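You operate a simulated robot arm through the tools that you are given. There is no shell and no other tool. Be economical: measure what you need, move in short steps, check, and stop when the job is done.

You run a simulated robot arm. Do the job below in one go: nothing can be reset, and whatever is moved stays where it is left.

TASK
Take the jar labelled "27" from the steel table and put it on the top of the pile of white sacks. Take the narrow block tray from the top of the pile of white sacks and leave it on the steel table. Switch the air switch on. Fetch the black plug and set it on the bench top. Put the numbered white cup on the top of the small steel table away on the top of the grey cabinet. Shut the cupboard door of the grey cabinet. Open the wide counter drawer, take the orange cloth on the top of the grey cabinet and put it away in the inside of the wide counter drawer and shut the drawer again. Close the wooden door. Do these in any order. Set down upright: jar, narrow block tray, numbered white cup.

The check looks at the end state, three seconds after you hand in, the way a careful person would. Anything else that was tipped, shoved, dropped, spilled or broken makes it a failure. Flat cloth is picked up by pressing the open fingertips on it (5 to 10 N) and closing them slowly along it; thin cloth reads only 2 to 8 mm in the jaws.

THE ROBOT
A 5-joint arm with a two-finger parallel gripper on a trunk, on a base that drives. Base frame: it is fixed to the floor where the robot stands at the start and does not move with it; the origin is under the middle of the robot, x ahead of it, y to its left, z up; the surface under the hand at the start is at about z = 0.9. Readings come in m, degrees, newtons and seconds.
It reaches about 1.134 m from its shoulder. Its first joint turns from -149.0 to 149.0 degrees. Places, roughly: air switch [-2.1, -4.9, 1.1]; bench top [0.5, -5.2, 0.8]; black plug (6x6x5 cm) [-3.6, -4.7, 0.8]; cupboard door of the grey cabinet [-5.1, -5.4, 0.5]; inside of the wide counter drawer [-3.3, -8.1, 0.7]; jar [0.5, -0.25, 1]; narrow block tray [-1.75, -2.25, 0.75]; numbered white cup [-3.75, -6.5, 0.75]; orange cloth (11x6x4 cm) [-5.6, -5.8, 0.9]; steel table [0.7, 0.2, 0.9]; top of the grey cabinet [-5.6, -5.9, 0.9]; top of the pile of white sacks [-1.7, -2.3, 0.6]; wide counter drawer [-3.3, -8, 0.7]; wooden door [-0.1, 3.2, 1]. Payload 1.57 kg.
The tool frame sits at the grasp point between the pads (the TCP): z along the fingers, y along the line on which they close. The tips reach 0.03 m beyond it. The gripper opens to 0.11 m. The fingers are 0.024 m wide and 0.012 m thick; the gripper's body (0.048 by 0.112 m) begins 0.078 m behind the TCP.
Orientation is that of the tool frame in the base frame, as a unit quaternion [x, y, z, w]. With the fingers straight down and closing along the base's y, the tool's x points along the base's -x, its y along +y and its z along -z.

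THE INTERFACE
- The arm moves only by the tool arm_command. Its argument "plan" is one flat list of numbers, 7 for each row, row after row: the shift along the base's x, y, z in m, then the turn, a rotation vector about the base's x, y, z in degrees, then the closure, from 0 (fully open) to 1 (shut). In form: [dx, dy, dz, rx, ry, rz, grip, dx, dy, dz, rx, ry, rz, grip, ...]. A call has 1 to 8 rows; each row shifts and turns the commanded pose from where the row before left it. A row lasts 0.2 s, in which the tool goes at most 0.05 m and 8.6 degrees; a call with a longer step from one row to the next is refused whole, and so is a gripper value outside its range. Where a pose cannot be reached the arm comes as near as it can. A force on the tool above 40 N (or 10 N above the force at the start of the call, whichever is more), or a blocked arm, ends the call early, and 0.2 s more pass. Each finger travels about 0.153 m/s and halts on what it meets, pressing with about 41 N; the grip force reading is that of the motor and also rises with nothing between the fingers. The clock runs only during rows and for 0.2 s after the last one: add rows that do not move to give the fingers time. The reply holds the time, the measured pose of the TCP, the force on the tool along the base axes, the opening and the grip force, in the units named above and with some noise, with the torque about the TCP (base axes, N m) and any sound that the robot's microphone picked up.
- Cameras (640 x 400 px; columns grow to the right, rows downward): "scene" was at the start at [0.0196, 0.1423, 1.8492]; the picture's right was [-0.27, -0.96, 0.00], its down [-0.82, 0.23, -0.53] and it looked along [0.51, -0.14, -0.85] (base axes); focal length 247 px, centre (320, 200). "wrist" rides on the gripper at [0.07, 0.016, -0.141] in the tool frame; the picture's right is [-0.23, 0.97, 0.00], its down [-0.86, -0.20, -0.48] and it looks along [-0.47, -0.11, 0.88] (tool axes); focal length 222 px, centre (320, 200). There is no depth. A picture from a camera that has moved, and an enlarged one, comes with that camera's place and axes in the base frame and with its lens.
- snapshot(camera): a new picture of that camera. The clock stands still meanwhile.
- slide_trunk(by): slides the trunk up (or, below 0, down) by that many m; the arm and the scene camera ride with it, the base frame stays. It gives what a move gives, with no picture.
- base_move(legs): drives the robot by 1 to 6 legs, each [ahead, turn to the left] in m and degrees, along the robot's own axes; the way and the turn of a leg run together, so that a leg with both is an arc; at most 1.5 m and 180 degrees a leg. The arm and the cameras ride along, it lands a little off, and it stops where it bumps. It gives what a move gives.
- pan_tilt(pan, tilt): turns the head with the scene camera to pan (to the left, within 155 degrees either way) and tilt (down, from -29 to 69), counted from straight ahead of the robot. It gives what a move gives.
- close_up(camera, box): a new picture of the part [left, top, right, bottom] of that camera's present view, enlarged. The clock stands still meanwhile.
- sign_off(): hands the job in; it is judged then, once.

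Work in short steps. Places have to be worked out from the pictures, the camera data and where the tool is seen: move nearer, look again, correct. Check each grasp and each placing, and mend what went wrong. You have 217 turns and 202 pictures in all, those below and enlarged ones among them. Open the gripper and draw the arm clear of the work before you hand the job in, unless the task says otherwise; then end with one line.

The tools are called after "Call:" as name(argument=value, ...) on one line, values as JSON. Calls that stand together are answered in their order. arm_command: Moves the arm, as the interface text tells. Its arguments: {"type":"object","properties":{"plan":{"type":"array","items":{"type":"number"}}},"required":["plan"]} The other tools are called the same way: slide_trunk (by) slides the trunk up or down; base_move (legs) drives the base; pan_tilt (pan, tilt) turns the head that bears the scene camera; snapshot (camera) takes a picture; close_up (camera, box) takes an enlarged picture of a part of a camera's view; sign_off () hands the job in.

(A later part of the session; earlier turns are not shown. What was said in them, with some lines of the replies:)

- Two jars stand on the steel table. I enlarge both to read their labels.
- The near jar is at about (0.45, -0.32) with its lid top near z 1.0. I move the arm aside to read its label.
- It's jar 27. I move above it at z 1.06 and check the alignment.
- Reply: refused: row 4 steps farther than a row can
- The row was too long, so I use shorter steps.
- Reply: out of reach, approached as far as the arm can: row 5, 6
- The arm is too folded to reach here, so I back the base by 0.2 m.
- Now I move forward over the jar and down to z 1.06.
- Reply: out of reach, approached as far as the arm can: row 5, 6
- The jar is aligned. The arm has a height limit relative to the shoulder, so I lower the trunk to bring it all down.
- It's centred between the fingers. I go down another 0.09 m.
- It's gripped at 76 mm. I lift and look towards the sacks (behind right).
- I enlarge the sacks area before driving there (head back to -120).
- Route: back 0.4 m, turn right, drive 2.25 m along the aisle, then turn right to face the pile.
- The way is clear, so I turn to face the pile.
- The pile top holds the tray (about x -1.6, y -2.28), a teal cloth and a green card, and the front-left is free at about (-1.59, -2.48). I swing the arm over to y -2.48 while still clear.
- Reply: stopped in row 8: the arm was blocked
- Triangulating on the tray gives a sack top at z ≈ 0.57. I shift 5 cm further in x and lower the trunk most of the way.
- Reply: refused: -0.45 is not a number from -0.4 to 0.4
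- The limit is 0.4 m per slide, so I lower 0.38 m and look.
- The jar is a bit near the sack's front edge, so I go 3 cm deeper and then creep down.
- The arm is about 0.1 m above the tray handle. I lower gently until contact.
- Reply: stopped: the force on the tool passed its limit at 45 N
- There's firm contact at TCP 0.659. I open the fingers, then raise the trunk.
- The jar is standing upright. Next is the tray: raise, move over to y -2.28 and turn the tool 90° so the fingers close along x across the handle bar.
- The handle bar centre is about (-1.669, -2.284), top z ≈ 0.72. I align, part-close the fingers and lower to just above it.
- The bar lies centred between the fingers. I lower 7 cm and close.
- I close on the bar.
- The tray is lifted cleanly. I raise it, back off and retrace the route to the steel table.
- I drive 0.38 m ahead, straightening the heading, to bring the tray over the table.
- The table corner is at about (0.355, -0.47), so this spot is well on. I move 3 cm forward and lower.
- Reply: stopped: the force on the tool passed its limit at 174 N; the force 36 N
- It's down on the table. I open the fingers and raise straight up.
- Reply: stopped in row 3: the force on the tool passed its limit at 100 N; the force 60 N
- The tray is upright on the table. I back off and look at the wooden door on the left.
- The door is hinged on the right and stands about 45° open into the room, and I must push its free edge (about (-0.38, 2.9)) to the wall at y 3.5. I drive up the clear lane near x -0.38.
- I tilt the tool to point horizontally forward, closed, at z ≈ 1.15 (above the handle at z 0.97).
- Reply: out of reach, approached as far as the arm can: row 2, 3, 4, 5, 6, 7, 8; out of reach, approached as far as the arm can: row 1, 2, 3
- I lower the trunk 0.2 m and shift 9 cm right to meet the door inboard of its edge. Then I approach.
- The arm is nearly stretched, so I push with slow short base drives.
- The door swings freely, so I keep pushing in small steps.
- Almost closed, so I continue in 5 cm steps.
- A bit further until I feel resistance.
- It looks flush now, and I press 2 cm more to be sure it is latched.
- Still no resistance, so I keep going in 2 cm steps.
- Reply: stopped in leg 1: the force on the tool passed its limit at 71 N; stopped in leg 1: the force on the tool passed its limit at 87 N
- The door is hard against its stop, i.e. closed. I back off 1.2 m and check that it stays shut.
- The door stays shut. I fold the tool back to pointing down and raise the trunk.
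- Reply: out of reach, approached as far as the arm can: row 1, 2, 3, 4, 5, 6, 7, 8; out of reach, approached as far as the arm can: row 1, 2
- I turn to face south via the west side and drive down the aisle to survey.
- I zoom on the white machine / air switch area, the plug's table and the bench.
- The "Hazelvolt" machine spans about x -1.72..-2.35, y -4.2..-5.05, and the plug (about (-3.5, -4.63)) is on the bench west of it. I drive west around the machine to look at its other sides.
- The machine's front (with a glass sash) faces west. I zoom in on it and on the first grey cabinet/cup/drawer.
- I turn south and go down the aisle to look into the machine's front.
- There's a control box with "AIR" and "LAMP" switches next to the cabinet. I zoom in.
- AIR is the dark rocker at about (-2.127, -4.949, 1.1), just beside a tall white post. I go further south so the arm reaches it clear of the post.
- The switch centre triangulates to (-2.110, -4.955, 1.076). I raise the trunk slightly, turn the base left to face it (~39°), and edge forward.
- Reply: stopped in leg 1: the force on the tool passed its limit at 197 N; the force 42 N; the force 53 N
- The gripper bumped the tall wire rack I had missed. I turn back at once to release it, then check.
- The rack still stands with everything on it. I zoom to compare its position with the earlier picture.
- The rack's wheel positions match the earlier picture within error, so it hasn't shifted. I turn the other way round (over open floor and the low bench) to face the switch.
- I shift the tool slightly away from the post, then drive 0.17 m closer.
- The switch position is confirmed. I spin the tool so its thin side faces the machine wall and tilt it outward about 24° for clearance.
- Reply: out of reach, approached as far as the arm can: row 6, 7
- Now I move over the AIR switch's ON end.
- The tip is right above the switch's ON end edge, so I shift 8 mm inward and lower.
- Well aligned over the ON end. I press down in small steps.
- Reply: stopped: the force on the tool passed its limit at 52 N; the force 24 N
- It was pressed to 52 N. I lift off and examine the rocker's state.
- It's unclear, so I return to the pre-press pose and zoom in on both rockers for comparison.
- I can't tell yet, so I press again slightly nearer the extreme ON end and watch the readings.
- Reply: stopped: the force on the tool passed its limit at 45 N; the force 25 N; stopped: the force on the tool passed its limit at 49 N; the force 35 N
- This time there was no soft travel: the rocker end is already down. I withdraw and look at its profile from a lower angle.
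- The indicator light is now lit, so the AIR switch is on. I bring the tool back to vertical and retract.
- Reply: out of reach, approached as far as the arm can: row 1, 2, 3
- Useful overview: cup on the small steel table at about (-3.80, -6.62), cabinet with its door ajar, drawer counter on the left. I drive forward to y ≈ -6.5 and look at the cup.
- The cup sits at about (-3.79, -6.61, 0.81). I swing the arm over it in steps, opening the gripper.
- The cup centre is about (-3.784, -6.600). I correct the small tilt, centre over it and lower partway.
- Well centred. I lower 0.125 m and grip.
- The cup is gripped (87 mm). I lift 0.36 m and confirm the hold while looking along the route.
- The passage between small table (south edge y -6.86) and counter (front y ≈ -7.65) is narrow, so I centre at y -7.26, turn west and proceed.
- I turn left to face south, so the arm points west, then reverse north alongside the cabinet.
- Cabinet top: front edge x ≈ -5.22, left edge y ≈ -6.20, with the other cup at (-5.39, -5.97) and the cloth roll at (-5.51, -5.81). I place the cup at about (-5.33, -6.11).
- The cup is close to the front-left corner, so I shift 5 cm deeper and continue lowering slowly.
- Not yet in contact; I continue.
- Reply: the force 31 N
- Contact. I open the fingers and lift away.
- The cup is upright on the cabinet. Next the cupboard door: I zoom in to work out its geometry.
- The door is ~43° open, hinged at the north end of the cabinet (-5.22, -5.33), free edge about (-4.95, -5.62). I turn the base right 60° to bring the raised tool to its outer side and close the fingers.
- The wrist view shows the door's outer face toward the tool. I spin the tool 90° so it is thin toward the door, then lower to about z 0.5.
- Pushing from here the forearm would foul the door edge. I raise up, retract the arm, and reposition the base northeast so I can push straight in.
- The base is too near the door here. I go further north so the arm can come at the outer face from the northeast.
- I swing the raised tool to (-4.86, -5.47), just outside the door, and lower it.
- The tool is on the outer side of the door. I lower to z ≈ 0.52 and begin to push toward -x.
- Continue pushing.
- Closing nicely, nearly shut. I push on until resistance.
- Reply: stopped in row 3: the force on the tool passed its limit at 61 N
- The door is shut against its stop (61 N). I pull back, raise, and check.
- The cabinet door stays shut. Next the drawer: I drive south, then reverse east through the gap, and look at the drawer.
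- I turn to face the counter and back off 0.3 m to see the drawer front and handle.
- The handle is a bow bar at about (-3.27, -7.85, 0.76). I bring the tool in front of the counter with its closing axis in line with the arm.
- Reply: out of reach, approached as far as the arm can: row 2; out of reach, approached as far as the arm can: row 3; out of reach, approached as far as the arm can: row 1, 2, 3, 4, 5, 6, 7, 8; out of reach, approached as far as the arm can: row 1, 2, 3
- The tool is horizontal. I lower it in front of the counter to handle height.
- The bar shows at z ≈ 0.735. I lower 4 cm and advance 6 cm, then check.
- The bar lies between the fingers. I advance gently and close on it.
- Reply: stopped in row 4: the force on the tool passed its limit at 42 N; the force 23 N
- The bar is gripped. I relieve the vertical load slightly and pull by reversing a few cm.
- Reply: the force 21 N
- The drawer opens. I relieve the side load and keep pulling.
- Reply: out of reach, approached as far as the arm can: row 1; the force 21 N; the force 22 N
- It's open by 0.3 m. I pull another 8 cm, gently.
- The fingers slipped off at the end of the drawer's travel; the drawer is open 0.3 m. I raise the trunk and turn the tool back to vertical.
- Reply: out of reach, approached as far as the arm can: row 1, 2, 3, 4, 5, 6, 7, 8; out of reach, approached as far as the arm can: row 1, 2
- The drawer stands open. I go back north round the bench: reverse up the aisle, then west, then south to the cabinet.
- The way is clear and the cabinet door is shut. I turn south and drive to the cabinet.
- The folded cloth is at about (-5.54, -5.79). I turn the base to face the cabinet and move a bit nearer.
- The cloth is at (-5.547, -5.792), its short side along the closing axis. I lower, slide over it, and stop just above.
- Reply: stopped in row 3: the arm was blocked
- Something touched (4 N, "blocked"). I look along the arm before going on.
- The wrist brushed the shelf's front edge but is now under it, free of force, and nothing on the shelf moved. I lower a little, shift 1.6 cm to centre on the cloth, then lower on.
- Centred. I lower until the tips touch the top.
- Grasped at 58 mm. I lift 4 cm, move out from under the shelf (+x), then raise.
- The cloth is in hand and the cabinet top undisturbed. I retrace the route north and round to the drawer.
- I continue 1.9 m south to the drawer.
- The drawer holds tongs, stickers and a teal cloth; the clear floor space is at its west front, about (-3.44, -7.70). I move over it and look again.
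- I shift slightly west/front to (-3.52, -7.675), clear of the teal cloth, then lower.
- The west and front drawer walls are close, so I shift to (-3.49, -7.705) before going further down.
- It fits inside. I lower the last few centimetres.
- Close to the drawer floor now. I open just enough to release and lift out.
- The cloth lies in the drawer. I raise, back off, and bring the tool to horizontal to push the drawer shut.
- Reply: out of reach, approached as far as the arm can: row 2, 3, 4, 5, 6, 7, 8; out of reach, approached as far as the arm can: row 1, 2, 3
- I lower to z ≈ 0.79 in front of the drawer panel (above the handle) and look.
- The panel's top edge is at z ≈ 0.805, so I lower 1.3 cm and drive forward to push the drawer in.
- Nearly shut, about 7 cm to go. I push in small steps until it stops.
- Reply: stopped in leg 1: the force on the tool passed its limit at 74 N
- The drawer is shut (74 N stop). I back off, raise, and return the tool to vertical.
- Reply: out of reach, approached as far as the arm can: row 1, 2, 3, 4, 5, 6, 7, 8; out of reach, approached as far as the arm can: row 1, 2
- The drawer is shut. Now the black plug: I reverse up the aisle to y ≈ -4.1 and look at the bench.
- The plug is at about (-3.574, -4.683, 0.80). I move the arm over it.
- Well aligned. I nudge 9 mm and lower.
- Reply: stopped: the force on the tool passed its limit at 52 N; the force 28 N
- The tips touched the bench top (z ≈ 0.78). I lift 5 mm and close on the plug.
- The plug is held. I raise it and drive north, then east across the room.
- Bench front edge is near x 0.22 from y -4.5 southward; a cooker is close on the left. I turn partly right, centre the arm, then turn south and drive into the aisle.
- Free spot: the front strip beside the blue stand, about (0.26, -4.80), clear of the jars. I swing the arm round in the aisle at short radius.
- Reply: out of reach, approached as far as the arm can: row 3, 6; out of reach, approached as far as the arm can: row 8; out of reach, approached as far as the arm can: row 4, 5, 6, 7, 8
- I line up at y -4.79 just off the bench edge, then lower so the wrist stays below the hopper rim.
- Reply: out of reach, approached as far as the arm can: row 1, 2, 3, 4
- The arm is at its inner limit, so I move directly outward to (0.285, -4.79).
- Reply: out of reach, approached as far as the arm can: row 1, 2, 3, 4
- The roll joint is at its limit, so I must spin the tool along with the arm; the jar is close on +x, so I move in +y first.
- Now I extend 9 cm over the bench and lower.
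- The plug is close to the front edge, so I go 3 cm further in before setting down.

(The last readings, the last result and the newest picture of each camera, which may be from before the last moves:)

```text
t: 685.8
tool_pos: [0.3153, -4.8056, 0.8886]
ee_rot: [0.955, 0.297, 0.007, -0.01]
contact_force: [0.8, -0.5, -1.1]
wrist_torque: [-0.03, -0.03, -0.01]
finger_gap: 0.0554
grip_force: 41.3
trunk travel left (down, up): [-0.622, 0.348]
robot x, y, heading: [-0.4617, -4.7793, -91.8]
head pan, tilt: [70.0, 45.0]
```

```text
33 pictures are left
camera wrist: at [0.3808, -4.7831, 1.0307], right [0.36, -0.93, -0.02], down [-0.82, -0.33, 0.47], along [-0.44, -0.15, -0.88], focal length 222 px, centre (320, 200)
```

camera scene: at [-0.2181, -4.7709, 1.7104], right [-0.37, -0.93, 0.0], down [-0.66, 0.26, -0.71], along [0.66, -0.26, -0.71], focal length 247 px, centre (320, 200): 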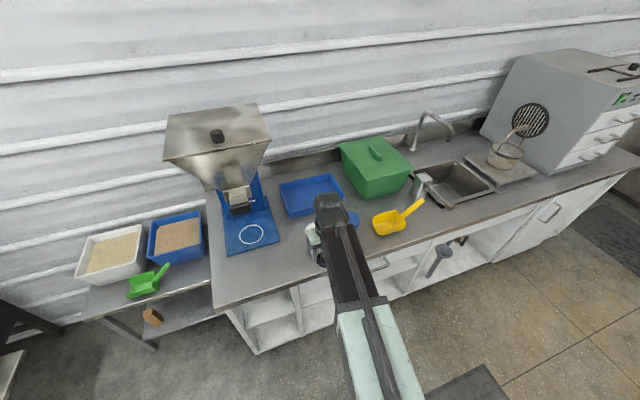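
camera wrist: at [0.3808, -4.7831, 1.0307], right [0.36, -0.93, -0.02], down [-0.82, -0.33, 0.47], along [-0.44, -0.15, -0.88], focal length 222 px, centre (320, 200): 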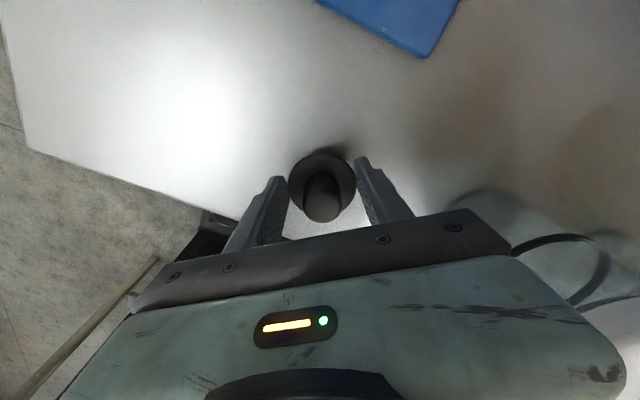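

Call:
slide_trunk(by=-0.01)

Call:
slide_trunk(by=-0.01)

Call:
slide_trunk(by=-0.01)

Call:
slide_trunk(by=-0.01)

```text
t: 686.4
tool_pos: [0.3149, -4.8052, 0.8791]
ee_rot: [0.955, 0.296, 0.006, -0.011]
contact_force: [0.5, 1.4, -1.2]
wrist_torque: [0.04, -0.02, -0.01]
finger_gap: 0.0554
grip_force: 41.6
trunk travel left (down, up): [-0.612, 0.358]
robot x, y, heading: [-0.463, -4.7831, -91.9]
head pan, tilt: [70.0, 45.0]
```

```text
t: 686.8
tool_pos: [0.3138, -4.8073, 0.8729]
ee_rot: [0.955, 0.296, 0.008, -0.009]
contact_force: [-0.8, 1.6, 19.9]
wrist_torque: [-0.41, 0.28, -0.05]
finger_gap: 0.0552
grip_force: 41.0
trunk travel left (down, up): [-0.606, 0.364]
robot x, y, heading: [-0.4655, -4.7792, -91.8]
head pan, tilt: [70.0, 45.0]
stopped: the force on the tool passed its limit at 43 N (the readings are from after the stop); the commanded pose is now the measured one
```

```text
t: 687.1
tool_pos: [0.3151, -4.8064, 0.8744]
ee_rot: [0.955, 0.297, 0.009, -0.009]
contact_force: [-2.7, 1.1, 31.4]
wrist_torque: [-0.27, 0.45, -0.09]
finger_gap: 0.0556
grip_force: 41.1
trunk travel left (down, up): [-0.605, 0.365]
robot x, y, heading: [-0.4638, -4.7797, -91.8]
head pan, tilt: [70.0, 45.0]
stopped: the force on the tool passed its limit at 52 N (the readings are from after the stop); the commanded pose is now the measured one
```

```text
t: 687.4
tool_pos: [0.3142, -4.8055, 0.8744]
ee_rot: [0.955, 0.296, 0.009, -0.009]
contact_force: [-2.0, 0.0, 35.1]
wrist_torque: [-0.26, 0.44, -0.07]
finger_gap: 0.0552
grip_force: 40.9
trunk travel left (down, up): [-0.604, 0.366]
robot x, y, heading: [-0.4639, -4.7814, -91.7]
head pan, tilt: [70.0, 45.0]
stopped: the force on the tool passed its limit at 52 N (the readings are from after the stop); the commanded pose is now the measured one
```

It rests on the bench. I release and lift straight up.

Call:
arm_command(plan=[0, 0, 0, 0, 0, 0, 0.4, 0, 0, 0, 0, 0, 0, 0.25, 0, 0, 0, 0, 0, 0, 0.2, 0, 0, 0, 0, 0, 0, 0.2])

Call:
slide_trunk(by=0.09)

Call:
arm_command(plan=[-0.04, 0, 0, 0, 0, 0, 0.2, -0.04, 0, 0, 0, 0, 0, 0.2, -0.04, 0, 0, 0, 0, 0, 0.2])

Call:
snapshot(camera="wrist")

Call:
snapshot(camera="scene")

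```text
t: 688.4
tool_pos: [0.3175, -4.8063, 0.8717]
ee_rot: [0.955, 0.296, 0.009, -0.009]
contact_force: [-0.8, 0.4, 0.4]
wrist_torque: [-0.01, -0.03, 0.0]
finger_gap: 0.0878
grip_force: 0.0
trunk travel left (down, up): [-0.604, 0.366]
robot x, y, heading: [-0.4634, -4.7787, -91.9]
head pan, tilt: [70.0, 45.0]
```

```text
t: 689.7
tool_pos: [0.3182, -4.808, 0.9608]
ee_rot: [0.955, 0.295, 0.01, -0.011]
contact_force: [6.7, -15.4, 6.1]
wrist_torque: [2.67, 0.64, -1.52]
finger_gap: 0.088
grip_force: 0.1
trunk travel left (down, up): [-0.694, 0.276]
robot x, y, heading: [-0.464, -4.7796, -91.4]
head pan, tilt: [70.0, 45.0]
```

```text
t: 690.5
tool_pos: [0.1953, -4.8068, 0.9618]
ee_rot: [0.955, 0.296, 0.009, -0.009]
contact_force: [0.0, -0.7, -0.3]
wrist_torque: [-0.02, 0.04, 0.0]
finger_gap: 0.0878
grip_force: 0.0
trunk travel left (down, up): [-0.694, 0.276]
robot x, y, heading: [-0.462, -4.7844, -92.0]
head pan, tilt: [70.0, 45.0]
```

```text
32 pictures are left
camera wrist: at [0.2603, -4.7826, 1.1035], right [0.36, -0.93, -0.02], down [-0.82, -0.33, 0.46], along [-0.44, -0.15, -0.89], focal length 222 px, centre (320, 200)
```

wrist: 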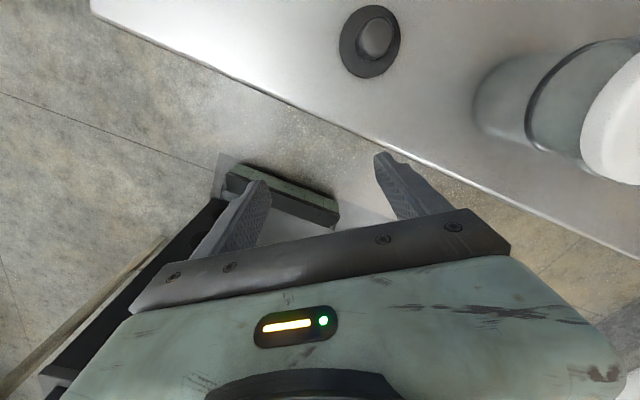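

```text
31 pictures are left
camera scene: at [-0.2184, -4.7714, 1.6779], right [-0.37, -0.93, 0.0], down [-0.66, 0.26, -0.71], along [0.66, -0.26, -0.71], focal length 247 px, centre (320, 200)
```

scene: 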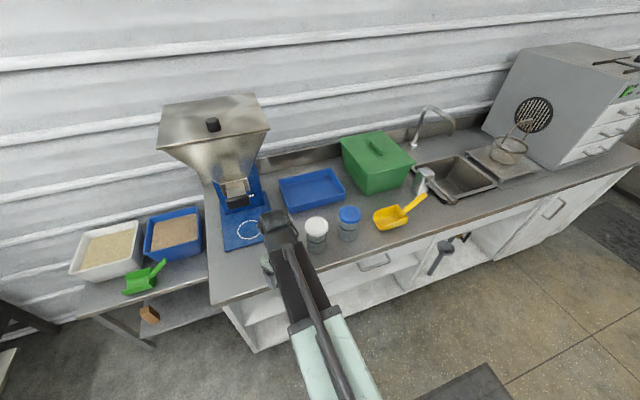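

The lift had a brief side contact (15 N) with something, now gone. I zoom to check the stand, jars and plug.

Call:
close_up(camera="scene", box=[140, 80, 380, 300])

```text
1.82 times, centred on (260, 190) of scene
camera zoom: at [-0.2184, -4.7714, 1.6779], right [-0.37, -0.93, 0.0], down [-0.66, 0.26, -0.71], along [0.66, -0.26, -0.71], focal length 449 px, centre (429, 218)
```

zoom: 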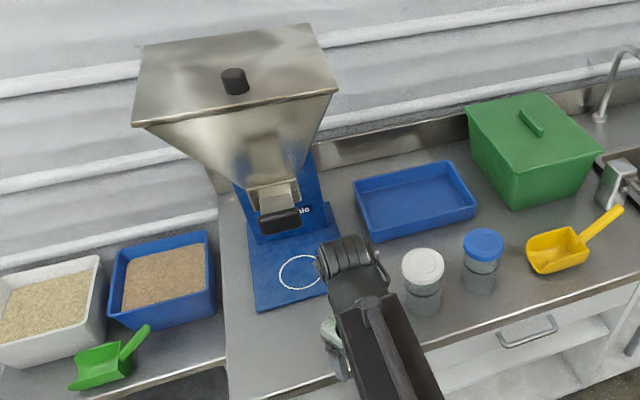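

Everything stands as before and the plug is on the bench. I raise the arm and swing it clear back into the aisle.

Call:
slide_trunk(by=0.2)

Call:
arm_command(plan=[-0.01, -0.042, 0, 0, 0, -5, 0.2, -0.01, -0.042, 0, 0, 0, -5, 0.2, -0.01, -0.042, 0, 0, 0, -5, 0.2, -0.012, -0.042, 0, 0, 0, -5, 0.2, -0.03, -0.03, 0, 0, 0, -5, 0.2, -0.03, -0.03, 0, 0, 0, -5, 0.2, -0.03, -0.03, 0, 0, 0, -3, 0.2, -0.03, -0.03, 0, 0, 0, 0, 0.2])

Call:
arm_command(plan=[-0.035, -0.028, 0, 0, 0, 0, 0, -0.035, -0.028, 0, 0, 0, 0, 0, -0.035, -0.028, 0, 0, 0, 0, 0, -0.035, -0.028, 0, 0, 0, 0, 0, -0.04, -0.02, 0, 0, 0, 0, 0, -0.04, -0.02, 0, 0, 0, 0, 0])

Call:
snapshot(camera="scene")

```text
t: 692.6
tool_pos: [0.1959, -4.8053, 1.1616]
ee_rot: [0.955, 0.296, 0.009, -0.009]
contact_force: [1.2, 0.3, 0.4]
wrist_torque: [-0.04, 0.02, 0.03]
finger_gap: 0.0881
grip_force: 0.1
trunk travel left (down, up): [-0.894, 0.076]
robot x, y, heading: [-0.464, -4.7774, -91.9]
head pan, tilt: [70.0, 45.0]
```

```text
t: 694.4
tool_pos: [0.0354, -5.0922, 1.1614]
ee_rot: [1.0, 0.013, 0.012, -0.005]
contact_force: [0.7, -0.8, -0.4]
wrist_torque: [0.0, 0.02, 0.02]
finger_gap: 0.0877
grip_force: 0.0
trunk travel left (down, up): [-0.894, 0.076]
robot x, y, heading: [-0.4649, -4.7822, -91.9]
head pan, tilt: [70.0, 45.0]
```

```text
t: 695.8
tool_pos: [-0.1738, -5.2635, 1.1616]
ee_rot: [1.0, 0.014, 0.011, -0.008]
contact_force: [0.0, 0.9, -0.4]
wrist_torque: [0.01, 0.01, 0.03]
finger_gap: 0.11
grip_force: 0.0
out of reach, approached as far as the arm can: row 4, 5, 6
trunk travel left (down, up): [-0.894, 0.076]
robot x, y, heading: [-0.4624, -4.7782, -91.7]
head pan, tilt: [70.0, 45.0]
```

```text
29 pictures are left
camera scene: at [-0.219, -4.7716, 1.8779], right [-0.37, -0.93, 0.0], down [-0.66, 0.26, -0.71], along [0.66, -0.26, -0.71], focal length 247 px, centre (320, 200)
```

scene: 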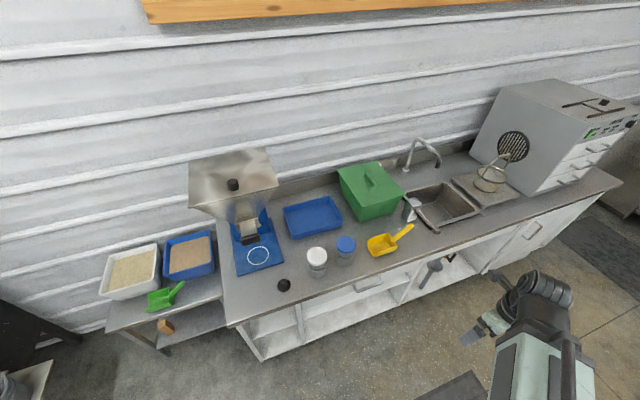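

The scene matches the earlier view, with the plug upright on the bench and the arm clear. All the jobs are done, so I hand in.

Call:
sign_off()

```text
The job is handed in.
```

I finished all eight jobs and handed in. Twice the arm bumped something outside the task: the tall wire rack, hard (197 N), and a shelf edge, lightly. A third light touch (about 15 N) came while lifting away from the bench. Nothing looked moved in the pictures afterwards.
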